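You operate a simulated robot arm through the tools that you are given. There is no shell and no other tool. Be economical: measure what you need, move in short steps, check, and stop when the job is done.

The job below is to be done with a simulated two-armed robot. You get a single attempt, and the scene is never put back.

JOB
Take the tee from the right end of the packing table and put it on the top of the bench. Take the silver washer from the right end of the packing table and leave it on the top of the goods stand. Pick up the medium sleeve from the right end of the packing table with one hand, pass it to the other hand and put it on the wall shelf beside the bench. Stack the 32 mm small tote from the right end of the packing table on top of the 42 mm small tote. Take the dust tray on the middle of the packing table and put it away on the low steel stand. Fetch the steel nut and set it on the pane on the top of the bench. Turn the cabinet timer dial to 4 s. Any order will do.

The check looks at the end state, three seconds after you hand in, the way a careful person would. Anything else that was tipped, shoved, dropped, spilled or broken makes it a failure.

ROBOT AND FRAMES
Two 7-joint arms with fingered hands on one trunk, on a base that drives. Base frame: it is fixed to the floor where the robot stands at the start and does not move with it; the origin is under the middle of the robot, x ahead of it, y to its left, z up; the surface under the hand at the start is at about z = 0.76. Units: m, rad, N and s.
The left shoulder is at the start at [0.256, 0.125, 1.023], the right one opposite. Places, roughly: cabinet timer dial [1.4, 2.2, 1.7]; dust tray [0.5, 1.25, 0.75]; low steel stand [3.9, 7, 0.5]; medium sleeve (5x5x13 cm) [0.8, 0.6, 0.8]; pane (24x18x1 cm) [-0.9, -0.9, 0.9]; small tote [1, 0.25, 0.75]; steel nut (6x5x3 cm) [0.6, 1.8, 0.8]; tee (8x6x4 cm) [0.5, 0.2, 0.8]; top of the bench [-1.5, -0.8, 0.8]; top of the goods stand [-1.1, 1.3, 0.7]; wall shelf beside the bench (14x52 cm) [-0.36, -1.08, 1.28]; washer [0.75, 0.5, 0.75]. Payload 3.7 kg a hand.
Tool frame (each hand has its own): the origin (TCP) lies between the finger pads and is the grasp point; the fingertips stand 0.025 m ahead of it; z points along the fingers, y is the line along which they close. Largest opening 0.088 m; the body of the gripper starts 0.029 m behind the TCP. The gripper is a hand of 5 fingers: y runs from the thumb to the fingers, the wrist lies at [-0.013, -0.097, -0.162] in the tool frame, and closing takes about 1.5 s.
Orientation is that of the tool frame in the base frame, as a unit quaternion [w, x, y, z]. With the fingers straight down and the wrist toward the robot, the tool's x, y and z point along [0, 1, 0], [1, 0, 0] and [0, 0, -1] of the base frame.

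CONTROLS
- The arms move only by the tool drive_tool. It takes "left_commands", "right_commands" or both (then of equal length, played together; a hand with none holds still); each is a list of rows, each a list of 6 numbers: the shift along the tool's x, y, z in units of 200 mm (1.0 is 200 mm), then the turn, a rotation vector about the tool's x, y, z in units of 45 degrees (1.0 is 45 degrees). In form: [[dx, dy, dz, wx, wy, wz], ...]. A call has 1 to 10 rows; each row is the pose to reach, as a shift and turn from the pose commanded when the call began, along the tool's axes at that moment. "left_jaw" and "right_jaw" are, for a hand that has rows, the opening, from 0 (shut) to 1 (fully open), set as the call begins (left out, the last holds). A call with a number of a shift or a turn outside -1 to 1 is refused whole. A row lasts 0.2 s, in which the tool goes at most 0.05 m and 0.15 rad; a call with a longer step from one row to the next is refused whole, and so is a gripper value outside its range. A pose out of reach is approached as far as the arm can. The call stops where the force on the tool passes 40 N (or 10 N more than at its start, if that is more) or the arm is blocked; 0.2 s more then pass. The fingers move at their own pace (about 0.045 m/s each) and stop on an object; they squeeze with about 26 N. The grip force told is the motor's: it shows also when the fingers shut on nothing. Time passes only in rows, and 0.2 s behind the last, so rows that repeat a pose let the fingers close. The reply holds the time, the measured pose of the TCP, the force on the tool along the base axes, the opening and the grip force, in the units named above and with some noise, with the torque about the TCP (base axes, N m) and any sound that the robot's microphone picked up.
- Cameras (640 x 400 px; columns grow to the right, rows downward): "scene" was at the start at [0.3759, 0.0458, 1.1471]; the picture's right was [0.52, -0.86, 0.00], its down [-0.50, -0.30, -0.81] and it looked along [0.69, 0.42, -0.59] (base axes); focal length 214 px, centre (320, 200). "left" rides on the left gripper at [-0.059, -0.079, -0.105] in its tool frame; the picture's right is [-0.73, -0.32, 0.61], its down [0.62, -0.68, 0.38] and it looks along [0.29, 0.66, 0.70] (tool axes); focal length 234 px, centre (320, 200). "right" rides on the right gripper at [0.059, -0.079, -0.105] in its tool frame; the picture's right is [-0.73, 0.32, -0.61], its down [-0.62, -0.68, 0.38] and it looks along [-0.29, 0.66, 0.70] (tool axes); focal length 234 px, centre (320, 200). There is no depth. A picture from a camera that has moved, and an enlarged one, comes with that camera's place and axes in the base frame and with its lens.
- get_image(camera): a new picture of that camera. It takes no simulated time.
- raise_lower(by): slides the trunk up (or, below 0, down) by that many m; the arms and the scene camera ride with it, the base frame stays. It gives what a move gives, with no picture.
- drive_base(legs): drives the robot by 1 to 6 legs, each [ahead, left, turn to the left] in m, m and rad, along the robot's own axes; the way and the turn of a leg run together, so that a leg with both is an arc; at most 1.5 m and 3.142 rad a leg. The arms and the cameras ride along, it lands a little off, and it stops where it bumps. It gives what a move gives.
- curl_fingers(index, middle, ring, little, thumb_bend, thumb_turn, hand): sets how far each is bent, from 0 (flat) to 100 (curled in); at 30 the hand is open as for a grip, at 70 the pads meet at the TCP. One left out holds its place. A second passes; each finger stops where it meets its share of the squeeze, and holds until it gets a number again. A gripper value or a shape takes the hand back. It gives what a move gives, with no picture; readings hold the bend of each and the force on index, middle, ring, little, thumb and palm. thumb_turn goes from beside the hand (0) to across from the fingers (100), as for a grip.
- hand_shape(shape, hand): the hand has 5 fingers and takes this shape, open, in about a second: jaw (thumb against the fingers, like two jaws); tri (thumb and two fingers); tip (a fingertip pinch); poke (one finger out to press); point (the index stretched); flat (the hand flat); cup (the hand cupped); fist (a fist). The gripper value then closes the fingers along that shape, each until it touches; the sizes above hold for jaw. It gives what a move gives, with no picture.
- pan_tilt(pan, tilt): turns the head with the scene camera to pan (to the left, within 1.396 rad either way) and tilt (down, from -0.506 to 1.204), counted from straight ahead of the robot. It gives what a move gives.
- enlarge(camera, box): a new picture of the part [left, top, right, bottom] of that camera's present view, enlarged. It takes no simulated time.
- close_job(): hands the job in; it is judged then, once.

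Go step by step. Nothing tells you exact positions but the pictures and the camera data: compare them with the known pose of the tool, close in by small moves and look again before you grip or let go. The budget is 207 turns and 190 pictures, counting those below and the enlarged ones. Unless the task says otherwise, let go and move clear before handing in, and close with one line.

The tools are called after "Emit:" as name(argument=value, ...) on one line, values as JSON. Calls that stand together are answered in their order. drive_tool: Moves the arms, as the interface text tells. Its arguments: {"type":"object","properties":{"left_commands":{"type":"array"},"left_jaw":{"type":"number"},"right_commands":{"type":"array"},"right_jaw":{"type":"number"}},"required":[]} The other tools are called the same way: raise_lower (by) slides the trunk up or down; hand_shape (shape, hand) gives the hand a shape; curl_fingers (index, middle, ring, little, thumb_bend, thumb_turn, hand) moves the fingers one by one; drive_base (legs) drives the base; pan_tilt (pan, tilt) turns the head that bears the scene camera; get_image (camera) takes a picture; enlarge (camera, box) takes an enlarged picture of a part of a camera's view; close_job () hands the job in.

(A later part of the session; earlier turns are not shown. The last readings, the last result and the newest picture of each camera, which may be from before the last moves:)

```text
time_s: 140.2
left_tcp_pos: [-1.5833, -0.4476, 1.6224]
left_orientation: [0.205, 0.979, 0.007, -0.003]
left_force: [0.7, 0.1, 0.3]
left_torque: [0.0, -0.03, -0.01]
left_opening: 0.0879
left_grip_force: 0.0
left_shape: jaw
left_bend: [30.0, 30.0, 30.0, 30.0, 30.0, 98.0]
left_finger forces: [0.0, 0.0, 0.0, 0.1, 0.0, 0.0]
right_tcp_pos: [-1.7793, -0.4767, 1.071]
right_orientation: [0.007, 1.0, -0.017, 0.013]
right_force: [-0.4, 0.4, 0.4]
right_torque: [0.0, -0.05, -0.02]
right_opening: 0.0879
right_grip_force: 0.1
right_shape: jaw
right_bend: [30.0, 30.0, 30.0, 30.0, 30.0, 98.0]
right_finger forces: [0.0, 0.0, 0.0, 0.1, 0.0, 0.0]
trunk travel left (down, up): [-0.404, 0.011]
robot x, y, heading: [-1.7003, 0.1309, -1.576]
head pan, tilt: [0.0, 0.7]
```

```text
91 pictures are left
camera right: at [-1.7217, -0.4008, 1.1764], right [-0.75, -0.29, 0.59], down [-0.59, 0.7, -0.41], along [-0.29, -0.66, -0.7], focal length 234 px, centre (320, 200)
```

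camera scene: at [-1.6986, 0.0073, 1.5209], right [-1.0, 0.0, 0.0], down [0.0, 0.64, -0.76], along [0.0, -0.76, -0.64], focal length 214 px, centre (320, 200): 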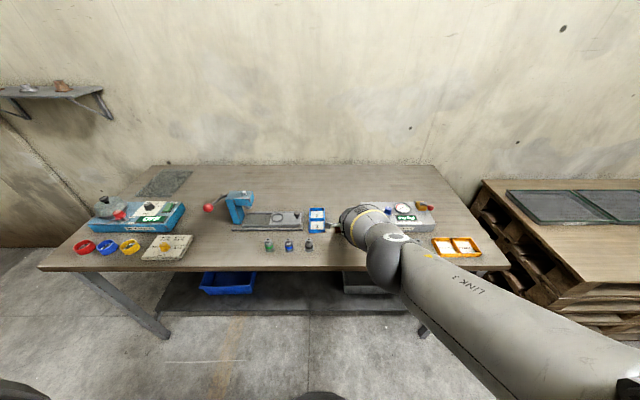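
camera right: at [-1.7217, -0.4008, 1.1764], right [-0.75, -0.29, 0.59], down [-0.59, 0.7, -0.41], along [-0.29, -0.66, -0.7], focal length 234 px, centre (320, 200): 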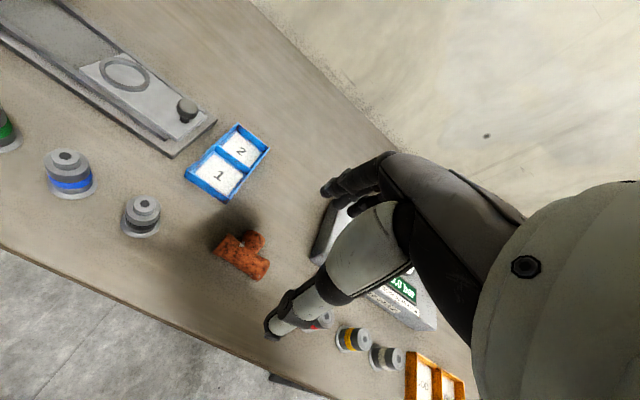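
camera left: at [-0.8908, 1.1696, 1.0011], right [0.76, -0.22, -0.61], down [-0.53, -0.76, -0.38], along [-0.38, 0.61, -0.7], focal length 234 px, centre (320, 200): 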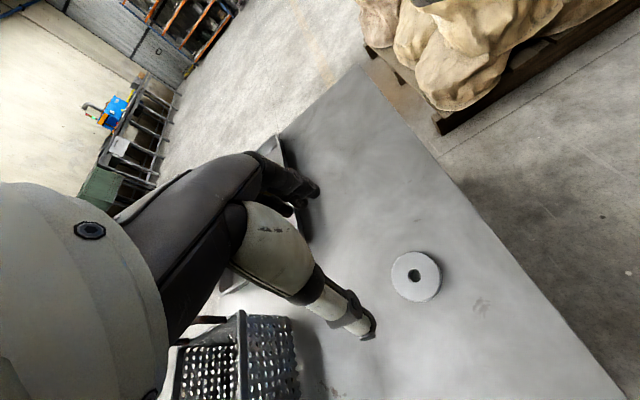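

The tee is placed clear on the bench. I'll back off, turn around toward the packing table and lower the trunk.

Emit:
drive_base(legs=[[-0.2, 0, 0], [0, 0, 1.573], [1.3, 0, 0]])

Emit:
raise_lower(by=-0.35)

```text
time_s: 151.8
left_tcp_pos: [0.1874, 0.489, 1.6208]
left_orientation: [0.145, 0.674, 0.709, 0.146]
left_force: [0.6, 0.3, -0.2]
left_torque: [0.02, 0.0, -0.01]
left_opening: 0.0877
left_grip_force: 0.1
left_shape: jaw
left_bend: [30.0, 30.0, 30.0, 30.0, 30.0, 98.0]
left_finger forces: [0.0, 0.0, 0.1, 0.0, 0.0, 0.0]
right_tcp_pos: [0.2243, 0.2921, 1.0701]
right_orientation: [-0.006, 0.708, 0.707, 0.013]
right_force: [-0.4, -0.3, 0.3]
right_torque: [0.01, 0.02, -0.03]
right_opening: 0.088
right_grip_force: 0.1
right_shape: jaw
right_bend: [30.0, 30.0, 30.0, 30.0, 30.0, 98.0]
right_finger forces: [0.0, 0.0, 0.0, 0.0, 0.0, 0.1]
trunk travel left (down, up): [-0.404, 0.011]
robot x, y, heading: [-0.3901, 0.3471, 0.032]
head pan, tilt: [0.0, 0.7]
```

```text
time_s: 155.2
left_tcp_pos: [0.1854, 0.4883, 1.2726]
left_orientation: [0.145, 0.674, 0.709, 0.147]
left_force: [-0.3, -0.1, -0.3]
left_torque: [-0.01, 0.01, -0.03]
left_opening: 0.0878
left_grip_force: 0.0
left_shape: jaw
left_bend: [30.0, 30.0, 30.0, 30.0, 30.0, 98.0]
left_finger forces: [0.1, 0.0, 0.0, 0.0, 0.0, 0.0]
right_tcp_pos: [0.2239, 0.2916, 0.721]
right_orientation: [-0.004, 0.707, 0.707, 0.014]
right_force: [-0.5, 0.5, 0.7]
right_torque: [0.01, -0.01, 0.0]
right_opening: 0.0876
right_grip_force: 0.1
right_shape: jaw
right_bend: [30.0, 30.0, 30.0, 30.0, 30.0, 98.0]
right_finger forces: [0.1, 0.1, 0.1, 0.0, 0.0, 0.0]
trunk travel left (down, up): [-0.054, 0.361]
robot x, y, heading: [-0.3891, 0.3484, 0.034]
head pan, tilt: [0.0, 0.7]
```

Now the right hand is low, so I'll raise it and straighten the left hand before approaching the table.

Emit:
drive_tool(left_commands=[[0, 0, 0, 0.18, 0, 0], [0, 0, 0, 0.36, 0, 0], [0, 0, 0, 0.53, 0, 0], [0, 0, 0, 0.53, 0, 0], [0, 0, 0, 0.53, 0, 0]], right_commands=[[0, 0, -0.2, 0, 0, 0], [0, 0, -0.4, 0, 0, 0], [0, 0, -0.6, 0, 0, 0], [0, 0, -0.8, 0, 0, 0], [0, 0, -1.0, 0, 0, 0]])

Emit:
drive_tool(left_commands=[[0, 0, 0.1, 0, 0, 0], [0, 0, 0.2, 0, 0, 0], [0, 0, 0.3, 0, 0, 0], [0, 0, 0.4, 0, 0, 0]], right_commands=[[-0.15, 0, -0.15, 0, 0, 0], [-0.3, 0, -0.3, 0, 0, 0], [-0.45, 0, -0.45, 0, 0, 0], [-0.6, 0, -0.6, 0, 0, 0]])

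Emit:
drive_base(legs=[[0, 0, -0.034], [0.37, 0.06, 0]])

Emit:
get_image(camera="left")

```text
time_s: 156.4
left_tcp_pos: [0.1854, 0.4903, 1.2725]
left_orientation: [0.002, 0.689, 0.724, -0.003]
left_force: [-0.3, -0.8, -0.5]
left_torque: [-0.02, 0.06, -0.02]
left_opening: 0.0877
left_grip_force: 0.1
left_shape: jaw
left_bend: [30.0, 30.0, 30.0, 30.0, 30.0, 98.0]
left_finger forces: [0.0, 0.0, 0.0, 0.1, 0.0, 0.1]
right_tcp_pos: [0.2197, 0.2877, 0.9209]
right_orientation: [-0.006, 0.706, 0.708, 0.013]
right_force: [0.4, 0.0, -0.5]
right_torque: [-0.02, -0.04, -0.01]
right_opening: 0.0879
right_grip_force: 0.0
right_shape: jaw
right_bend: [30.0, 30.0, 30.0, 30.0, 30.0, 98.0]
right_finger forces: [0.1, 0.0, 0.0, 0.1, 0.0, 0.1]
trunk travel left (down, up): [-0.054, 0.361]
robot x, y, heading: [-0.3902, 0.349, 0.036]
head pan, tilt: [0.0, 0.7]
```

```text
time_s: 157.4
left_tcp_pos: [0.1866, 0.4874, 1.1934]
left_orientation: [0.002, 0.69, 0.724, -0.003]
left_force: [-0.3, -0.6, -0.8]
left_torque: [0.0, 0.0, -0.01]
left_opening: 0.0876
left_grip_force: 0.0
left_shape: jaw
left_bend: [30.0, 30.0, 30.0, 30.0, 30.0, 98.0]
left_finger forces: [0.0, 0.0, 0.1, 0.0, 0.0, 0.0]
right_tcp_pos: [0.2229, 0.1608, 1.0392]
right_orientation: [-0.005, 0.706, 0.708, 0.015]
right_force: [0.7, 0.9, 0.7]
right_torque: [-0.01, 0.03, -0.06]
right_opening: 0.0879
right_grip_force: 0.1
right_shape: jaw
right_bend: [30.0, 30.0, 30.0, 30.0, 30.0, 98.0]
right_finger forces: [0.0, 0.0, 0.1, 0.0, 0.1, 0.1]
trunk travel left (down, up): [-0.054, 0.361]
robot x, y, heading: [-0.3895, 0.3492, 0.033]
head pan, tilt: [0.0, 0.7]
```

```text
time_s: 160.1
left_tcp_pos: [0.549, 0.5182, 1.1918]
left_orientation: [0.003, 0.706, 0.709, -0.005]
left_force: [0.2, 0.0, -0.1]
left_torque: [-0.02, 0.02, 0.02]
left_opening: 0.0877
left_grip_force: 0.1
left_shape: jaw
left_bend: [30.0, 30.0, 30.0, 30.0, 30.0, 98.0]
left_finger forces: [0.0, 0.0, 0.1, 0.0, 0.1, 0.1]
right_tcp_pos: [0.5699, 0.1921, 1.0388]
right_orientation: [-0.005, 0.723, 0.691, 0.013]
right_force: [-0.2, -0.2, -0.1]
right_torque: [0.03, 0.04, 0.03]
right_opening: 0.0878
right_grip_force: 0.1
right_shape: jaw
right_bend: [30.0, 30.0, 30.0, 30.0, 30.0, 98.0]
right_finger forces: [0.1, 0.1, 0.0, 0.0, 0.0, 0.0]
trunk travel left (down, up): [-0.054, 0.361]
robot x, y, heading: [-0.0308, 0.4044, -0.016]
head pan, tilt: [0.0, 0.7]
```

```text
90 pictures are left
camera left: at [0.4704, 0.4616, 1.2973], right [-0.32, -0.73, -0.6], down [-0.68, 0.62, -0.39], along [0.65, 0.29, -0.7], focal length 234 px, centre (320, 200)
```

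left: 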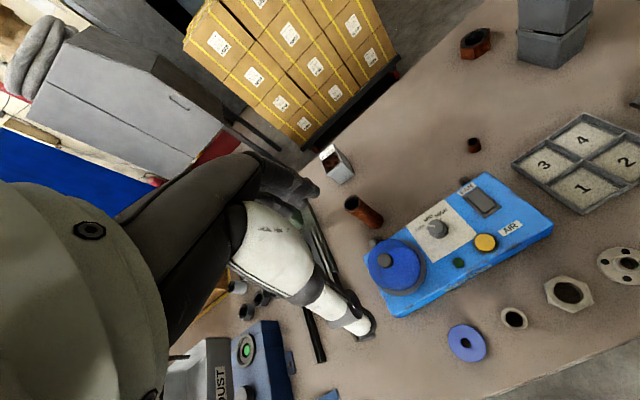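

Emit:
drive_tool(left_commands=[[0.04, 0.16, 0.1, 0, 0, 0], [0.08, 0.32, 0.2, 0, 0, 0], [0.12, 0.48, 0.3, 0, 0, 0], [0.16, 0.64, 0.4, 0, 0, 0], [0.2, 0.8, 0.5, 0, 0, 0], [0.235, 0.98, 0.6, 0, 0, 0]])

Emit:
drive_tool(left_commands=[[0, 0.1, 0.1, 0, 0, 0], [0, 0.2, 0.25, 0, 0, 0], [0, 0.2, 0.45, 0, 0, 0], [0, 0.2, 0.6, 0, 0, 0]])

Emit:
get_image(camera="left")

```text
time_s: 161.5
left_tcp_pos: [0.7446, 0.5681, 1.0738]
left_orientation: [0.002, 0.706, 0.709, -0.004]
left_force: [0.3, 0.4, 0.9]
left_torque: [0.0, 0.0, -0.01]
left_opening: 0.0876
left_grip_force: 0.1
left_shape: jaw
left_bend: [30.0, 30.0, 30.0, 30.0, 30.0, 98.0]
left_finger forces: [0.0, 0.0, 0.1, 0.1, 0.0, 0.0]
right_tcp_pos: [0.5701, 0.1927, 1.0375]
right_orientation: [-0.005, 0.722, 0.691, 0.012]
right_force: [0.7, 0.3, 1.0]
right_torque: [-0.02, 0.05, 0.02]
right_opening: 0.0876
right_grip_force: 0.1
right_shape: jaw
right_bend: [30.0, 30.0, 30.0, 30.0, 30.0, 98.0]
right_finger forces: [0.0, 0.1, 0.0, 0.0, 0.0, 0.0]
trunk travel left (down, up): [-0.054, 0.361]
robot x, y, heading: [-0.0324, 0.4086, -0.011]
head pan, tilt: [0.0, 0.7]
```

```text
time_s: 162.5
left_tcp_pos: [0.785, 0.5673, 0.9503]
left_orientation: [0.0, 0.706, 0.708, -0.004]
left_force: [0.7, -0.8, 0.4]
left_torque: [0.0, 0.01, 0.0]
left_opening: 0.0879
left_grip_force: 0.1
left_shape: jaw
left_bend: [30.0, 30.0, 30.0, 30.0, 30.0, 98.0]
left_finger forces: [0.0, 0.1, 0.1, 0.0, 0.0, 0.0]
right_tcp_pos: [0.5711, 0.1928, 1.0384]
right_orientation: [-0.005, 0.723, 0.691, 0.013]
right_force: [0.6, 0.5, 0.6]
right_torque: [0.01, 0.0, 0.01]
right_opening: 0.0878
right_grip_force: 0.1
right_shape: jaw
right_bend: [30.0, 30.0, 30.0, 30.0, 30.0, 98.0]
right_finger forces: [0.0, 0.1, 0.0, 0.1, 0.1, 0.0]
trunk travel left (down, up): [-0.054, 0.361]
robot x, y, heading: [-0.0341, 0.4075, -0.01]
head pan, tilt: [0.0, 0.7]
```

```text
89 pictures are left
camera left: at [0.7063, 0.508, 1.0554], right [-0.32, -0.73, -0.6], down [-0.68, 0.62, -0.39], along [0.65, 0.29, -0.7], focal length 234 px, centre (320, 200)
```

left: 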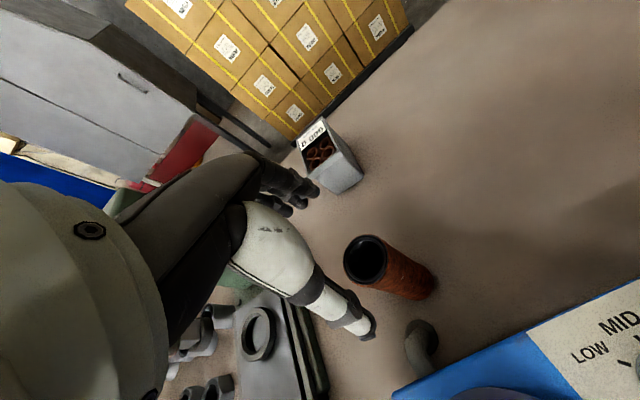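

Emit:
drive_tool(left_commands=[[0, -0.01, 0.1, 0, 0, 0], [0, -0.015, 0.22, 0, 0, 0], [0, -0.015, 0.34, 0, 0, 0], [0, -0.015, 0.41, 0, 0, 0], [0, -0.015, 0.41, 0, 0, 0]])

Emit:
drive_tool(left_commands=[[0, 0, 0, 0, 0, 0], [0, 0, 0, 0, 0, 0], [0, 0, 0, 0, 0, 0], [0, 0, 0, 0, 0, 0], [0, 0, 0, 0, 0, 0], [0, 0, 0, 0, 0, 0], [0, 0, 0, 0, 0, 0], [0, 0, 0, 0, 0, 0]], left_jaw=0)

Emit:
get_image(camera="left")

```text
time_s: 163.7
left_tcp_pos: [0.7801, 0.5659, 0.8676]
left_orientation: [0.002, 0.706, 0.708, -0.004]
left_force: [-0.5, -0.4, 0.0]
left_torque: [0.04, -0.03, 0.01]
left_opening: 0.0874
left_grip_force: 0.2
left_shape: jaw
left_bend: [30.0, 30.0, 30.0, 30.0, 30.0, 98.0]
left_finger forces: [0.0, 0.0, 0.1, 0.1, 0.0, 0.1]
right_tcp_pos: [0.5699, 0.1924, 1.0389]
right_orientation: [-0.005, 0.723, 0.691, 0.013]
right_force: [-0.2, 0.0, -0.2]
right_torque: [0.0, -0.04, 0.02]
right_opening: 0.0877
right_grip_force: 0.0
right_shape: jaw
right_bend: [30.0, 30.0, 30.0, 30.0, 30.0, 98.0]
right_finger forces: [0.0, 0.0, 0.0, 0.1, 0.0, 0.0]
trunk travel left (down, up): [-0.054, 0.361]
robot x, y, heading: [-0.0326, 0.4059, -0.012]
head pan, tilt: [0.0, 0.7]
```

```text
time_s: 165.5
left_tcp_pos: [0.7794, 0.5661, 0.8681]
left_orientation: [0.002, 0.705, 0.709, -0.005]
left_force: [-1.3, 0.4, 0.3]
left_torque: [0.02, 0.01, -0.02]
left_opening: 0.034
left_grip_force: 25.8
left_shape: jaw
left_bend: [74.0, 47.0, 50.0, 47.0, 75.0, 100.0]
left_finger forces: [13.5, 7.3, 0.1, 0.0, 21.1, 0.1]
right_tcp_pos: [0.5691, 0.1921, 1.0385]
right_orientation: [-0.005, 0.723, 0.691, 0.013]
right_force: [-0.4, -0.2, -0.3]
right_torque: [-0.02, 0.04, 0.01]
right_opening: 0.0876
right_grip_force: 0.1
right_shape: jaw
right_bend: [30.0, 30.0, 30.0, 30.0, 30.0, 98.0]
right_finger forces: [0.0, 0.0, 0.0, 0.1, 0.0, 0.0]
trunk travel left (down, up): [-0.054, 0.361]
robot x, y, heading: [-0.0292, 0.4067, -0.014]
head pan, tilt: [0.0, 0.7]
```

```text
88 pictures are left
camera left: at [0.7025, 0.5069, 0.9726], right [-0.32, -0.73, -0.6], down [-0.68, 0.62, -0.39], along [0.65, 0.29, -0.7], focal length 234 px, centre (320, 200)
```

left: 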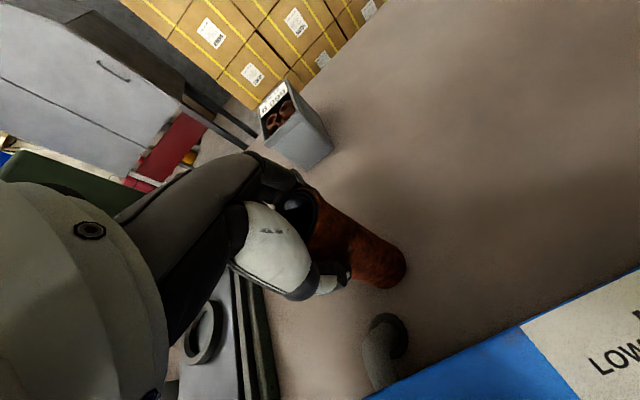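

Gripped. I'll lift the sleeve and pull back toward the robot, then back the base off for the handover.

Emit:
drive_tool(left_commands=[[0, 0, -0.1, 0, 0, 0], [0, 0, -0.3, 0, 0, 0], [0, 0, -0.5, 0, 0, 0], [0, 0, -0.7, 0, 0, 0], [0, 0, -0.9, 0, 0, 0], [0, -0.15, -1.0, 0, 0, 0], [0, -0.35, -1.0, 0, 0, 0], [0, -0.55, -1.0, 0, 0, 0], [0, -0.75, -1.0, 0, 0, 0], [0, -0.9, -1.0, 0, 0, 0]])

Emit:
drive_base(legs=[[-0.3, 0, 0]])

Emit:
get_image(camera="left")

```text
time_s: 167.7
left_tcp_pos: [0.5975, 0.5681, 1.0672]
left_orientation: [0.002, 0.706, 0.709, -0.004]
left_force: [-0.6, 0.0, -5.6]
left_torque: [0.01, 0.0, 0.0]
left_opening: 0.0333
left_grip_force: 26.2
left_shape: jaw
left_bend: [74.0, 47.0, 50.0, 47.0, 75.0, 100.0]
left_finger forces: [14.2, 7.7, 0.0, 0.0, 20.4, 0.0]
right_tcp_pos: [0.5706, 0.1913, 1.0392]
right_orientation: [-0.004, 0.723, 0.691, 0.014]
right_force: [0.1, -0.4, 0.8]
right_torque: [0.02, 0.01, 0.0]
right_opening: 0.0881
right_grip_force: 0.0
right_shape: jaw
right_bend: [30.0, 30.0, 30.0, 30.0, 30.0, 98.0]
right_finger forces: [0.1, 0.0, 0.0, 0.0, 0.1, 0.0]
trunk travel left (down, up): [-0.054, 0.361]
robot x, y, heading: [-0.0298, 0.4064, -0.016]
head pan, tilt: [0.0, 0.7]
```

```text
time_s: 169.8
left_tcp_pos: [0.3001, 0.5684, 1.0676]
left_orientation: [0.002, 0.708, 0.706, -0.004]
left_force: [-0.6, -0.1, -6.6]
left_torque: [0.03, 0.06, -0.03]
left_opening: 0.0333
left_grip_force: 26.0
left_shape: jaw
left_bend: [74.0, 47.0, 50.0, 47.0, 75.0, 100.0]
left_finger forces: [14.3, 7.9, 0.1, 0.0, 20.6, 0.0]
right_tcp_pos: [0.2703, 0.1934, 1.0386]
right_orientation: [-0.006, 0.725, 0.689, 0.013]
right_force: [0.2, -0.1, 0.2]
right_torque: [0.02, 0.0, -0.02]
right_opening: 0.0876
right_grip_force: 0.1
right_shape: jaw
right_bend: [30.0, 30.0, 30.0, 30.0, 30.0, 98.0]
right_finger forces: [0.1, 0.1, 0.0, 0.0, 0.1, 0.1]
trunk travel left (down, up): [-0.054, 0.361]
robot x, y, heading: [-0.3327, 0.4114, -0.016]
head pan, tilt: [0.0, 0.7]
```

```text
87 pictures are left
camera left: at [0.2224, 0.5114, 1.1723], right [-0.33, -0.73, -0.6], down [-0.68, 0.62, -0.39], along [0.66, 0.28, -0.7], focal length 234 px, centre (320, 200)
```

left: 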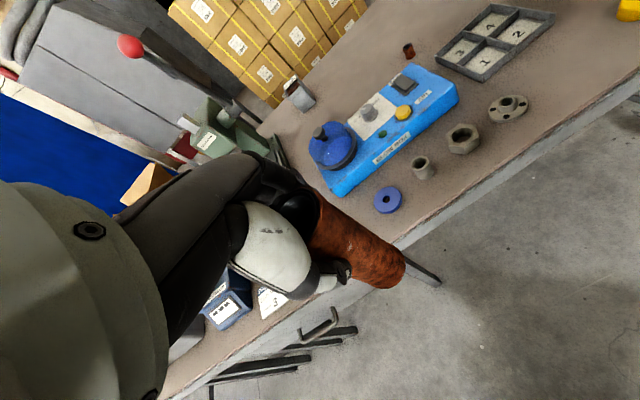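

Sleeve weight shows about 6 N in the left hand. I'll turn the right hand to point left (horizontal) in two 45° steps.

Emit:
drive_tool(right_commands=[[0, 0, 0, 0, 0.1667, 0], [0, 0, 0, 0, 0.3333, 0], [0, 0, 0, 0, 0.5, 0], [0, 0, 0, 0, 0.6667, 0], [0, 0, 0, 0, 0.8333, 0], [0, 0, 0, 0, 1.0, 0]])

Emit:
drive_tool(right_commands=[[0, 0, 0, 0, 0.1667, 0], [0, 0, 0, 0, 0.3333, 0], [0, 0, 0, 0, 0.5, 0], [0, 0, 0, 0, 0.6667, 0], [0, 0, 0, 0, 0.8333, 0], [0, 0, 0, 0, 1.0, 0]])

Emit:
get_image(camera="scene")

```text
time_s: 171.2
left_tcp_pos: [0.3009, 0.5688, 1.0674]
left_orientation: [0.001, 0.708, 0.706, -0.004]
left_force: [-0.6, -0.7, -7.0]
left_torque: [-0.01, 0.03, 0.0]
left_opening: 0.0333
left_grip_force: 26.3
left_shape: jaw
left_bend: [74.0, 47.0, 50.0, 47.0, 75.0, 100.0]
left_finger forces: [14.4, 7.8, 0.0, 0.0, 20.5, 0.1]
right_tcp_pos: [0.2713, 0.1937, 1.0386]
right_orientation: [-0.269, 0.664, 0.634, 0.291]
right_force: [0.0, -0.8, -0.4]
right_torque: [-0.01, 0.03, -0.01]
right_opening: 0.0879
right_grip_force: 0.0
right_shape: jaw
right_bend: [30.0, 30.0, 30.0, 30.0, 30.0, 98.0]
right_finger forces: [0.0, 0.1, 0.0, 0.0, 0.0, 0.0]
trunk travel left (down, up): [-0.054, 0.361]
robot x, y, heading: [-0.332, 0.4139, -0.015]
head pan, tilt: [0.0, 0.7]
```

```text
time_s: 172.6
left_tcp_pos: [0.3011, 0.5697, 1.0671]
left_orientation: [0.002, 0.708, 0.706, -0.004]
left_force: [0.4, 0.2, -6.9]
left_torque: [0.05, 0.05, -0.02]
left_opening: 0.0332
left_grip_force: 26.5
left_shape: jaw
left_bend: [74.0, 47.0, 50.0, 47.0, 75.0, 100.0]
left_finger forces: [14.4, 7.8, 0.0, 0.0, 20.4, 0.0]
right_tcp_pos: [0.27, 0.1944, 1.0383]
right_orientation: [-0.491, 0.502, 0.483, 0.522]
right_force: [-0.3, 0.5, 0.1]
right_torque: [0.01, 0.0, 0.01]
right_opening: 0.0879
right_grip_force: 0.1
right_shape: jaw
right_bend: [30.0, 30.0, 30.0, 30.0, 30.0, 98.0]
right_finger forces: [0.0, 0.0, 0.0, 0.0, 0.1, 0.1]
trunk travel left (down, up): [-0.054, 0.361]
robot x, y, heading: [-0.3316, 0.4125, -0.019]
head pan, tilt: [0.0, 0.7]
```

```text
86 pictures are left
camera scene: at [0.0545, 0.4055, 1.1408], right [-0.02, -1.0, 0.0], down [-0.64, 0.01, -0.76], along [0.76, -0.01, -0.64], focal length 214 px, centre (320, 200)
```

scene: 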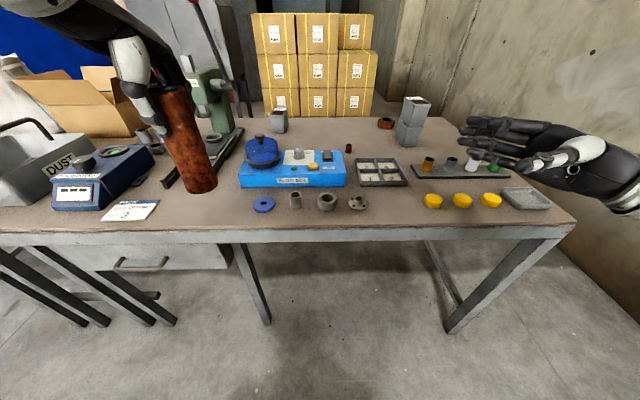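

Emit:
drive_tool(right_commands=[[-0.08, 0.01, 0.18, 0, 0, 0], [-0.16, 0.02, 0.36, 0, 0, 0], [-0.24, 0.03, 0.54, 0, 0, 0], [-0.32, 0.04, 0.72, 0, 0, 0], [-0.37, 0.05, 0.9, 0, 0, 0]])

Emit:
get_image(camera="right")

Emit:
get_image(camera="scene")

```text
time_s: 173.8
left_tcp_pos: [0.3027, 0.5693, 1.0677]
left_orientation: [0.002, 0.708, 0.707, -0.004]
left_force: [-0.1, -0.6, -6.4]
left_torque: [0.05, 0.07, -0.01]
left_opening: 0.0334
left_grip_force: 25.6
left_shape: jaw
left_bend: [74.0, 47.0, 50.0, 47.0, 75.0, 100.0]
left_finger forces: [14.3, 7.8, 0.0, 0.1, 20.4, 0.0]
right_tcp_pos: [0.2897, 0.3766, 0.971]
right_orientation: [-0.491, 0.503, 0.483, 0.522]
right_force: [0.8, -0.4, 0.8]
right_torque: [0.0, 0.04, -0.01]
right_opening: 0.0879
right_grip_force: 0.1
right_shape: jaw
right_bend: [30.0, 30.0, 30.0, 30.0, 30.0, 98.0]
right_finger forces: [0.1, 0.0, 0.0, 0.1, 0.0, 0.0]
trunk travel left (down, up): [-0.054, 0.361]
robot x, y, heading: [-0.3327, 0.4107, -0.018]
head pan, tilt: [0.0, 0.7]
```

```text
85 pictures are left
camera right: at [0.2052, 0.2728, 1.026], right [0.3, -0.6, -0.74], down [-0.65, 0.43, -0.62], along [0.69, 0.67, -0.26], focal length 234 px, centre (320, 200)
```

right: 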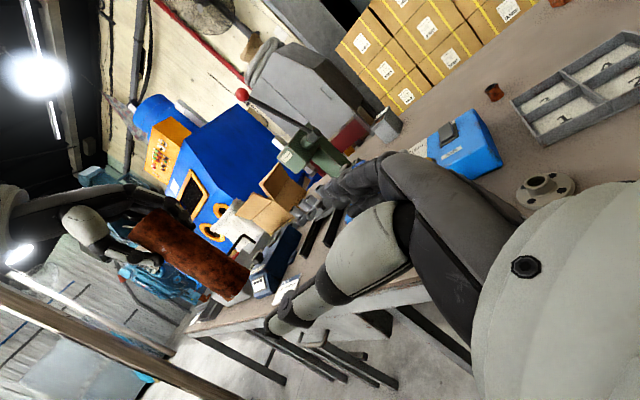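

```text
84 pictures are left
camera scene: at [0.0545, 0.4058, 1.1408], right [-0.02, -1.0, 0.0], down [-0.64, 0.01, -0.76], along [0.76, -0.01, -0.64], focal length 214 px, centre (320, 200)
```

scene: 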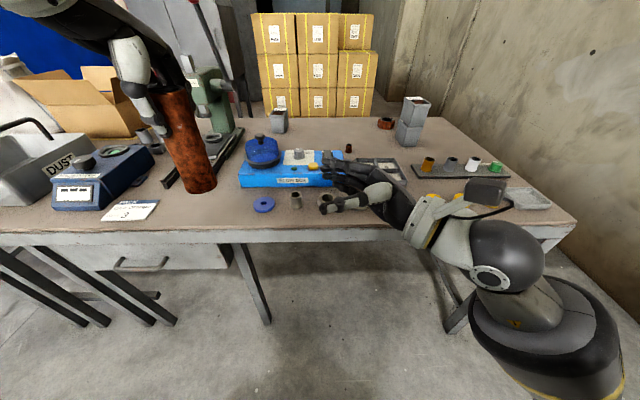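

The sleeve is aligned with the right hand's axis. I'll move in onto it.

Emit:
drive_tool(right_commands=[[0, 0.01, 0.2, 0, 0, 0], [0, 0.015, 0.4, 0, 0, 0], [0, 0.015, 0.6, 0, 0, 0], [0, 0.015, 0.75, 0, 0, 0]])

Emit:
enlarge(camera="scene", box=[80, 40, 320, 240])

Emit:
get_image(camera="right")

```text
time_s: 174.8
left_tcp_pos: [0.3002, 0.5691, 1.067]
left_orientation: [0.002, 0.708, 0.707, -0.004]
left_force: [0.2, 0.4, -6.7]
left_torque: [-0.02, 0.03, 0.0]
left_opening: 0.0333
left_grip_force: 26.3
left_shape: jaw
left_bend: [74.0, 47.0, 50.0, 47.0, 75.0, 100.0]
left_finger forces: [14.4, 7.8, 0.1, 0.0, 20.6, 0.0]
right_tcp_pos: [0.2995, 0.5263, 0.9738]
right_orientation: [-0.49, 0.504, 0.484, 0.521]
right_force: [0.3, -0.3, 0.7]
right_torque: [0.03, -0.01, -0.01]
right_opening: 0.088
right_grip_force: 0.1
right_shape: jaw
right_bend: [30.0, 30.0, 30.0, 30.0, 30.0, 98.0]
right_finger forces: [0.1, 0.0, 0.0, 0.0, 0.1, 0.1]
trunk travel left (down, up): [-0.054, 0.361]
robot x, y, heading: [-0.3315, 0.413, -0.018]
head pan, tilt: [0.0, 0.7]
```

```text
2.00 times, centred on (200, 140) of scene
camera zoom: at [0.0543, 0.4057, 1.1409], right [-0.02, -1.0, 0.0], down [-0.64, 0.01, -0.76], along [0.76, -0.01, -0.64], focal length 429 px, centre (560, 320)
```

zoom: 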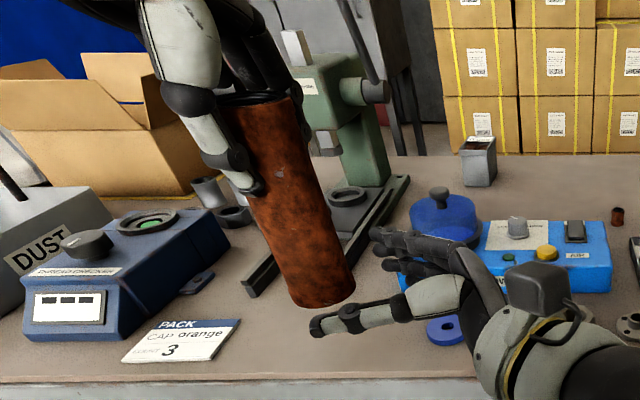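

```text
82 pictures are left
camera right: at [0.2152, 0.4208, 1.0284], right [0.3, -0.6, -0.74], down [-0.65, 0.43, -0.62], along [0.69, 0.67, -0.26], focal length 234 px, centre (320, 200)
```

right: 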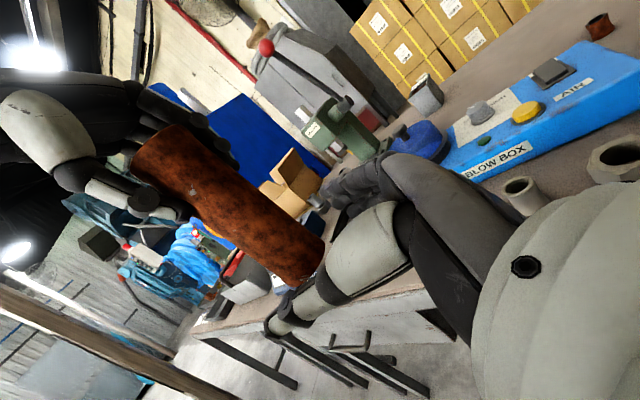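

Emit:
drive_tool(right_commands=[[0.05, 0, 0.07, 0, 0, 0], [0.05, 0, 0.14, 0, 0, 0], [0.05, 0, 0.2, 0, 0, 0], [0.05, 0, 0.2, 0, 0, 0]])

Emit:
drive_tool(right_commands=[[0, 0, 0, 0, 0, 0], [0, 0, 0, 0, 0, 0], [0, 0, 0, 0, 0, 0], [0, 0, 0, 0, 0, 0], [0, 0, 0, 0, 0, 0], [0, 0, 0, 0, 0, 0], [0, 0, 0, 0, 0, 0], [0, 0, 0, 0, 0, 0]], right_jaw=0)

Emit:
enlarge(camera="scene", box=[80, 40, 320, 240])

```text
time_s: 175.8
left_tcp_pos: [0.3017, 0.5685, 1.0656]
left_orientation: [0.002, 0.707, 0.707, -0.005]
left_force: [0.4, 0.6, -6.3]
left_torque: [0.02, 0.04, -0.02]
left_opening: 0.0336
left_grip_force: 26.0
left_shape: jaw
left_bend: [74.0, 47.0, 50.0, 47.0, 75.0, 100.0]
left_finger forces: [14.4, 7.6, 0.0, 0.1, 20.3, 0.0]
right_tcp_pos: [0.3018, 0.5647, 0.9849]
right_orientation: [-0.491, 0.504, 0.482, 0.522]
right_force: [-0.2, -0.4, 0.0]
right_torque: [-0.02, 0.02, 0.0]
right_opening: 0.0878
right_grip_force: 0.1
right_shape: jaw
right_bend: [30.0, 30.0, 30.0, 30.0, 30.0, 98.0]
right_finger forces: [0.0, 0.0, 0.0, 0.0, 0.1, 0.1]
trunk travel left (down, up): [-0.054, 0.361]
robot x, y, heading: [-0.3302, 0.411, -0.02]
head pan, tilt: [0.0, 0.7]
```

```text
time_s: 177.6
left_tcp_pos: [0.3013, 0.5701, 1.0676]
left_orientation: [0.002, 0.708, 0.707, -0.004]
left_force: [0.0, -1.1, -5.6]
left_torque: [-0.01, 0.13, 0.06]
left_opening: 0.0335
left_grip_force: 26.5
left_shape: jaw
left_bend: [74.0, 47.0, 50.0, 47.0, 75.0, 100.0]
left_finger forces: [14.8, 7.5, 0.0, 0.1, 20.4, 0.0]
right_tcp_pos: [0.3037, 0.5636, 0.985]
right_orientation: [-0.492, 0.502, 0.484, 0.521]
right_force: [0.8, 0.4, 0.0]
right_torque: [-0.07, -0.04, -0.02]
right_opening: 0.027
right_grip_force: 26.0
right_shape: jaw
right_bend: [75.0, 54.0, 50.0, 55.0, 75.0, 100.0]
right_finger forces: [12.6, 5.6, 2.5, 0.1, 21.6, 0.0]
trunk travel left (down, up): [-0.054, 0.361]
robot x, y, heading: [-0.3317, 0.4103, -0.013]
head pan, tilt: [0.0, 0.7]
```

```text
2.00 times, centred on (200, 140) of scene
camera zoom: at [0.0544, 0.4055, 1.1409], right [-0.02, -1.0, 0.0], down [-0.64, 0.01, -0.76], along [0.76, -0.01, -0.64], focal length 429 px, centre (560, 320)
```

zoom: 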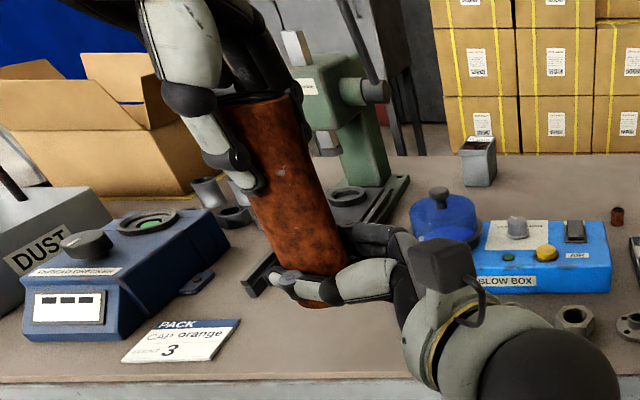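

Both hands hold it. I'll release the left hand and lift it away.

Emit:
drive_tool(left_commands=[[0, 0, 0, 0, 0, 0], [0, 0, 0, 0, 0, 0], [0, 0, 0, 0, 0, 0], [0, 0, 0, 0, 0, 0], [0, 0, 0, 0, 0, 0], [0, 0, 0, 0, 0, 0], [0, 0, 0, 0, 0, 0]], left_jaw=1)

Emit:
drive_tool(left_commands=[[0, 0, -0.15, 0, 0, 0], [0, 0, -0.3, 0, 0, 0], [0, 0, -0.45, 0, 0, 0], [0.1, 0, -0.6, 0, 0, 0], [0.25, 0, -0.7, 0, 0, 0]])

Emit:
get_image(camera="scene")

```text
time_s: 179.2
left_tcp_pos: [0.2998, 0.569, 1.067]
left_orientation: [0.002, 0.708, 0.707, -0.005]
left_force: [0.0, 0.6, 0.3]
left_torque: [0.01, 0.01, 0.0]
left_opening: 0.0876
left_grip_force: 0.1
left_shape: jaw
left_bend: [30.0, 30.0, 30.0, 30.0, 30.0, 98.0]
left_finger forces: [0.0, 0.0, 0.1, 0.0, 0.0, 0.0]
right_tcp_pos: [0.3025, 0.5643, 0.9842]
right_orientation: [-0.491, 0.503, 0.483, 0.522]
right_force: [-0.1, -0.8, -0.4]
right_torque: [0.03, -0.01, 0.0]
right_opening: 0.0273
right_grip_force: 25.6
right_shape: jaw
right_bend: [75.0, 54.0, 51.0, 55.0, 75.0, 100.0]
right_finger forces: [12.0, 6.3, 3.8, 0.1, 21.4, 0.0]
trunk travel left (down, up): [-0.054, 0.361]
robot x, y, heading: [-0.3322, 0.4099, -0.013]
head pan, tilt: [0.0, 0.7]
```

```text
time_s: 180.4
left_tcp_pos: [0.3007, 0.622, 1.2054]
left_orientation: [0.001, 0.708, 0.706, -0.005]
left_force: [-0.8, 0.2, 0.7]
left_torque: [0.04, 0.02, 0.02]
left_opening: 0.0878
left_grip_force: 0.0
left_shape: jaw
left_bend: [30.0, 30.0, 30.0, 30.0, 30.0, 98.0]
left_finger forces: [0.0, 0.1, 0.0, 0.0, 0.0, 0.0]
right_tcp_pos: [0.3033, 0.5643, 0.984]
right_orientation: [-0.491, 0.502, 0.484, 0.521]
right_force: [0.2, 0.2, 0.8]
right_torque: [-0.03, 0.0, -0.01]
right_opening: 0.0274
right_grip_force: 26.1
right_shape: jaw
right_bend: [75.0, 54.0, 51.0, 55.0, 75.0, 100.0]
right_finger forces: [12.1, 6.2, 3.7, 0.0, 21.4, 0.0]
trunk travel left (down, up): [-0.054, 0.361]
robot x, y, heading: [-0.3331, 0.4135, -0.018]
head pan, tilt: [0.0, 0.7]
```

```text
80 pictures are left
camera scene: at [0.0543, 0.4058, 1.1409], right [-0.02, -1.0, 0.0], down [-0.64, 0.01, -0.76], along [0.76, -0.01, -0.64], focal length 214 px, centre (320, 200)
```

scene: 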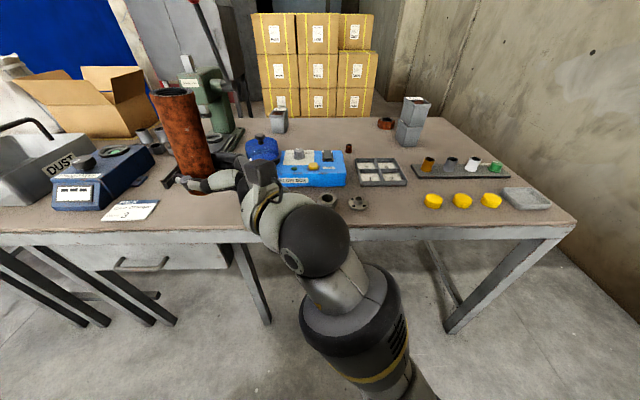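

The right hand now holds the sleeve alone. I'll tuck it right and up, then drive left toward the nut, keeping clear of the sack pallet at y≈1.95.

Emit:
drive_tool(right_commands=[[0.08, 0, -0.16, 0, 0, 0], [0.16, 0, -0.32, 0, 0, 0], [0.24, 0, -0.48, 0, 0, 0], [0.32, 0, -0.64, 0, 0, 0], [0.4, 0, -0.8, 0, 0, 0], [0.5, 0, -0.95, 0, 0, 0]])

Emit:
drive_base(legs=[[0, 0, 0.017], [0, 1.0, 0], [0.2, 0, 0]])

Emit:
pan_tilt(pan=0.4, tilt=0.8)

Emit:
get_image(camera="scene")

```text
time_s: 181.8
left_tcp_pos: [0.2994, 0.6199, 1.207]
left_orientation: [0.002, 0.708, 0.707, -0.003]
left_force: [-0.4, -0.3, -0.7]
left_torque: [0.04, 0.0, -0.04]
left_opening: 0.0878
left_grip_force: 0.0
left_shape: jaw
left_bend: [30.0, 30.0, 30.0, 30.0, 30.0, 98.0]
left_finger forces: [0.0, 0.0, 0.1, 0.0, 0.0, 0.0]
right_tcp_pos: [0.2922, 0.3708, 1.0784]
right_orientation: [-0.491, 0.503, 0.484, 0.521]
right_force: [-0.4, -0.1, -6.4]
right_torque: [0.02, 0.0, -0.01]
right_opening: 0.0274
right_grip_force: 26.4
right_shape: jaw
right_bend: [75.0, 54.0, 51.0, 55.0, 76.0, 100.0]
right_finger forces: [12.2, 5.7, 4.2, 0.1, 21.2, 0.1]
trunk travel left (down, up): [-0.054, 0.361]
robot x, y, heading: [-0.33, 0.4137, -0.017]
head pan, tilt: [0.0, 0.7]
```

```text
time_s: 192.4
left_tcp_pos: [0.4961, 1.6298, 1.2053]
left_orientation: [0.001, 0.703, 0.711, -0.003]
left_force: [-0.2, 0.0, 0.0]
left_torque: [0.01, 0.0, -0.02]
left_opening: 0.0877
left_grip_force: 0.1
left_shape: jaw
left_bend: [30.0, 30.0, 30.0, 30.0, 30.0, 98.0]
left_finger forces: [0.0, 0.1, 0.0, 0.0, 0.1, 0.0]
right_tcp_pos: [0.4922, 1.3795, 1.0788]
right_orientation: [-0.495, 0.499, 0.487, 0.518]
right_force: [0.4, -0.3, -6.6]
right_torque: [0.11, 0.03, -0.03]
right_opening: 0.0241
right_grip_force: 25.7
right_shape: jaw
right_bend: [76.0, 60.0, 52.0, 56.0, 80.0, 100.0]
right_finger forces: [14.1, 1.8, 3.6, 1.6, 17.6, 0.0]
trunk travel left (down, up): [-0.054, 0.361]
robot x, y, heading: [-0.136, 1.4112, -0.004]
head pan, tilt: [0.0, 0.7]
```

```text
time_s: 193.3
left_tcp_pos: [0.4953, 1.6304, 1.2074]
left_orientation: [0.002, 0.703, 0.711, -0.003]
left_force: [1.0, 0.4, 0.1]
left_torque: [0.0, 0.03, 0.0]
left_opening: 0.0876
left_grip_force: 0.0
left_shape: jaw
left_bend: [30.0, 30.0, 30.0, 30.0, 30.0, 98.0]
left_finger forces: [0.1, 0.0, 0.0, 0.0, 0.0, 0.0]
right_tcp_pos: [0.4908, 1.3797, 1.0766]
right_orientation: [-0.496, 0.499, 0.487, 0.518]
right_force: [0.4, 0.2, -6.8]
right_torque: [0.14, 0.04, 0.0]
right_opening: 0.0242
right_grip_force: 25.4
right_shape: jaw
right_bend: [76.0, 60.0, 52.0, 56.0, 80.0, 100.0]
right_finger forces: [13.8, 1.9, 3.6, 1.6, 17.6, 0.0]
trunk travel left (down, up): [-0.054, 0.361]
robot x, y, heading: [-0.1309, 1.4119, -0.002]
head pan, tilt: [0.4, 0.799]
```

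```text
79 pictures are left
camera scene: at [0.2463, 1.4366, 1.1361], right [0.31, -0.95, 0.0], down [-0.65, -0.22, -0.73], along [0.69, 0.23, -0.69], focal length 214 px, centre (320, 200)
```

scene: 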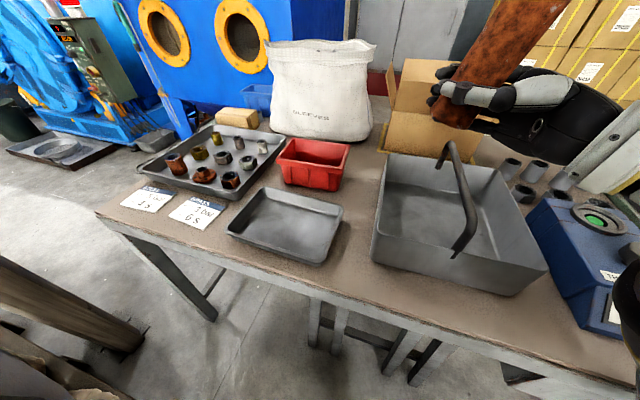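

Emit:
enlarge(camera="scene", box=[120, 110, 310, 230])

Emit:
enlarge(camera="scene", box=[400, 0, 640, 200])

```text
3.33 times, centred on (215, 170) of scene
camera zoom: at [0.2463, 1.4366, 1.1361], right [0.31, -0.95, 0.0], down [-0.65, -0.22, -0.73], along [0.69, 0.23, -0.69], focal length 715 px, centre (670, 300)
```

zoom: 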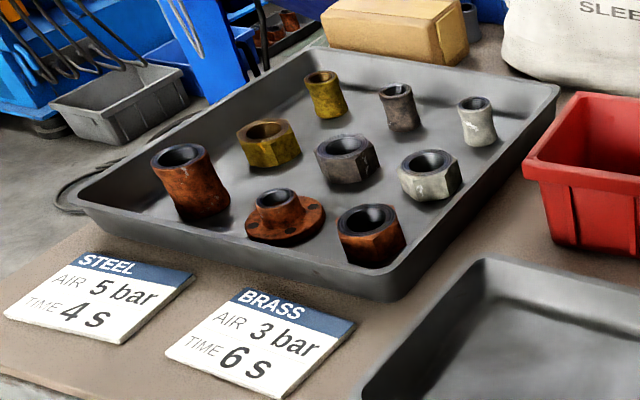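

```text
2.00 times, centred on (520, 100) of scene
camera zoom: at [0.2463, 1.4366, 1.1361], right [0.31, -0.95, 0.0], down [-0.65, -0.22, -0.73], along [0.69, 0.23, -0.69], focal length 429 px, centre (-80, 400)
```

zoom: 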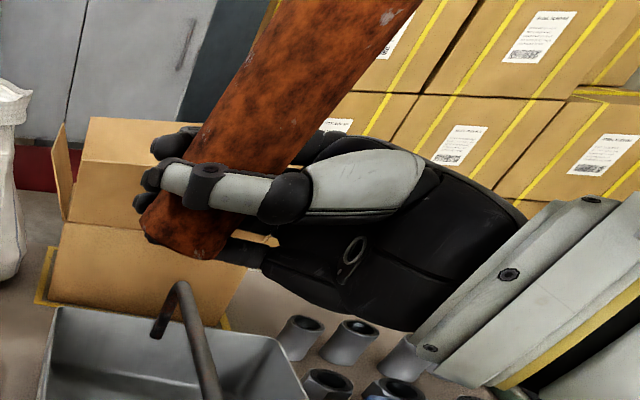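

Emit:
get_image(camera="left")

```text
76 pictures are left
camera left: at [0.4185, 1.5709, 1.3108], right [-0.32, -0.73, -0.6], down [-0.69, 0.61, -0.39], along [0.65, 0.29, -0.7], focal length 234 px, centre (320, 200)
```

left: 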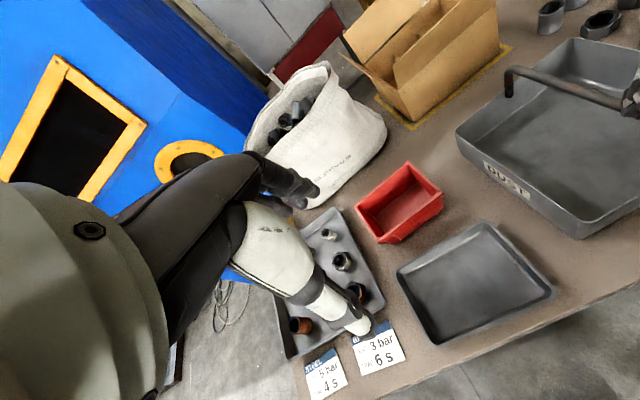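

Emit:
enlarge(camera="left", box=[270, 200, 420, 400])

Emit:
pan_tilt(pan=0.9, tilt=-0.2)

Emit:
get_image(camera="scene")

```text
2.00 times, centred on (345, 300) of left
camera zoom: at [0.4185, 1.5709, 1.3108], right [-0.32, -0.73, -0.6], down [-0.69, 0.61, -0.39], along [0.65, 0.29, -0.7], focal length 468 px, centre (270, 0)
```

zoom: 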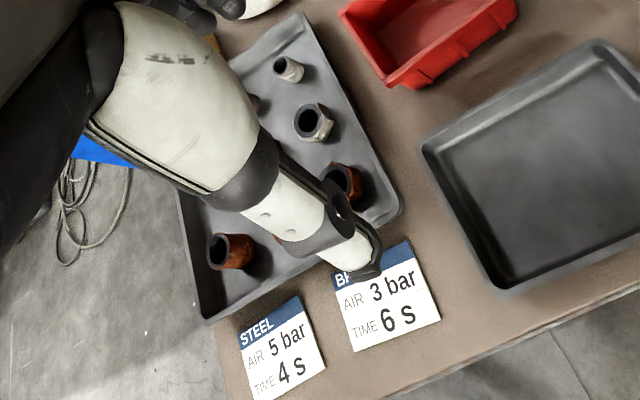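

```text
time_s: 194.5
left_tcp_pos: [0.4965, 1.6306, 1.2055]
left_orientation: [0.001, 0.703, 0.712, -0.003]
left_force: [-0.9, -0.2, -0.3]
left_torque: [0.0, -0.02, 0.0]
left_opening: 0.0875
left_grip_force: 0.0
left_shape: jaw
left_bend: [30.0, 30.0, 30.0, 30.0, 30.0, 98.0]
left_finger forces: [0.0, 0.1, 0.0, 0.0, 0.0, 0.1]
right_tcp_pos: [0.4927, 1.38, 1.0782]
right_orientation: [-0.495, 0.499, 0.488, 0.517]
right_force: [0.1, -0.3, -7.2]
right_torque: [0.17, 0.04, -0.01]
right_opening: 0.0243
right_grip_force: 26.0
right_shape: jaw
right_bend: [76.0, 60.0, 52.0, 56.0, 80.0, 100.0]
right_finger forces: [13.8, 1.9, 3.6, 1.6, 17.7, 0.1]
trunk travel left (down, up): [-0.054, 0.361]
robot x, y, heading: [-0.1316, 1.4117, -0.004]
head pan, tilt: [0.901, -0.201]
```

```text
74 pictures are left
camera scene: at [0.2199, 1.4757, 1.2221], right [0.78, -0.62, 0.0], down [0.12, 0.16, -0.98], along [0.61, 0.77, 0.2], focal length 214 px, centre (320, 200)
```

scene: 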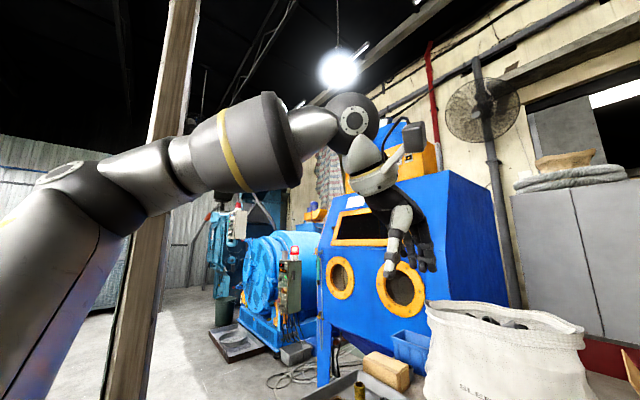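

The hint and picture agree on the rust-brown steel nut at [0.60, 1.80] next to the STEEL card. I'll move the left hand above it for a close view.

Emit:
drive_tool(left_commands=[[0.12, 0.07, 0.14, 0, 0, 0], [0.24, 0.15, 0.28, 0, 0, 0], [0.36, 0.22, 0.43, 0, 0, 0], [0.48, 0.3, 0.57, 0, 0, 0], [0.6, 0.37, 0.71, 0, 0, 0], [0.72, 0.45, 0.86, 0, 0, 0], [0.85, 0.52, 1.0, 0, 0, 0]])

Emit:
get_image(camera="left")

Emit:
pan_tilt(pan=0.5, tilt=0.8)

Emit:
get_image(camera="scene")

```text
time_s: 196.1
left_tcp_pos: [0.5959, 1.7986, 1.0027]
left_orientation: [0.002, 0.702, 0.712, -0.003]
left_force: [0.2, 0.5, -0.7]
left_torque: [-0.01, 0.01, 0.02]
left_opening: 0.0879
left_grip_force: 0.1
left_shape: jaw
left_bend: [30.0, 30.0, 30.0, 30.0, 30.0, 98.0]
left_finger forces: [0.0, 0.0, 0.0, 0.0, 0.0, 0.0]
right_tcp_pos: [0.4922, 1.3806, 1.0781]
right_orientation: [-0.495, 0.499, 0.487, 0.517]
right_force: [-0.4, 0.2, -6.6]
right_torque: [0.1, 0.08, -0.03]
right_opening: 0.0241
right_grip_force: 25.3
right_shape: jaw
right_bend: [76.0, 60.0, 52.0, 56.0, 80.0, 100.0]
right_finger forces: [13.9, 1.9, 3.6, 1.7, 17.5, 0.0]
trunk travel left (down, up): [-0.054, 0.361]
robot x, y, heading: [-0.1311, 1.4124, -0.011]
head pan, tilt: [0.901, -0.201]
```

```text
73 pictures are left
camera left: at [0.5189, 1.7398, 1.1079], right [-0.32, -0.73, -0.6], down [-0.69, 0.61, -0.39], along [0.65, 0.29, -0.7], focal length 234 px, centre (320, 200)
```

left: 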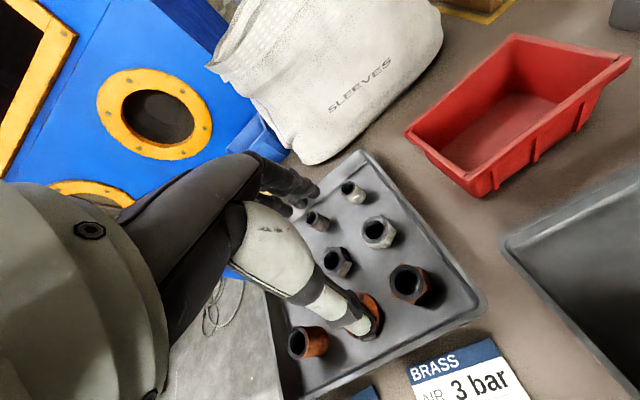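

```text
time_s: 197.4
left_tcp_pos: [0.5952, 1.7977, 1.0036]
left_orientation: [0.002, 0.703, 0.711, -0.004]
left_force: [0.0, -0.2, 0.0]
left_torque: [0.0, 0.01, 0.02]
left_opening: 0.0878
left_grip_force: 0.0
left_shape: jaw
left_bend: [30.0, 30.0, 30.0, 30.0, 30.0, 98.0]
left_finger forces: [0.0, 0.1, 0.0, 0.0, 0.1, 0.0]
right_tcp_pos: [0.4922, 1.3804, 1.0779]
right_orientation: [-0.495, 0.5, 0.487, 0.518]
right_force: [0.3, -0.4, -6.7]
right_torque: [0.1, 0.0, 0.02]
right_opening: 0.0245
right_grip_force: 26.1
right_shape: jaw
right_bend: [76.0, 60.0, 52.0, 56.0, 80.0, 100.0]
right_finger forces: [13.8, 1.7, 3.5, 1.6, 17.4, 0.1]
trunk travel left (down, up): [-0.054, 0.361]
robot x, y, heading: [-0.1292, 1.4118, 0.0]
head pan, tilt: [0.499, 0.799]
```

```text
72 pictures are left
camera scene: at [0.2418, 1.457, 1.1465], right [0.53, -0.85, 0.0], down [-0.5, -0.32, -0.8], along [0.68, 0.43, -0.59], focal length 214 px, centre (320, 200)
```

scene: 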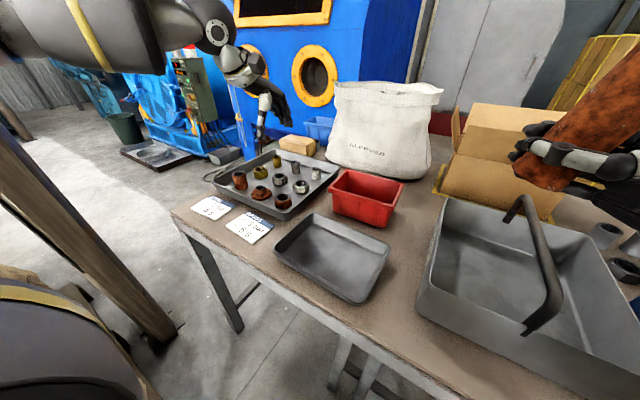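

Emit:
enlarge(camera="left", box=[290, 160, 500, 370])

```text
1.90 times, centred on (395, 265) of left
camera zoom: at [0.5183, 1.7387, 1.109], right [-0.32, -0.73, -0.6], down [-0.69, 0.61, -0.39], along [0.65, 0.29, -0.7], focal length 446 px, centre (177, 76)
```

zoom: 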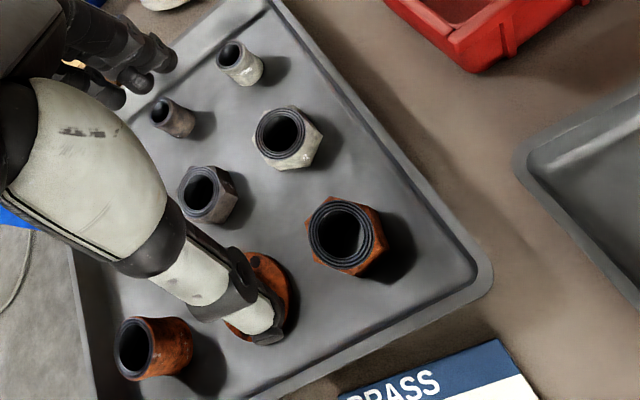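

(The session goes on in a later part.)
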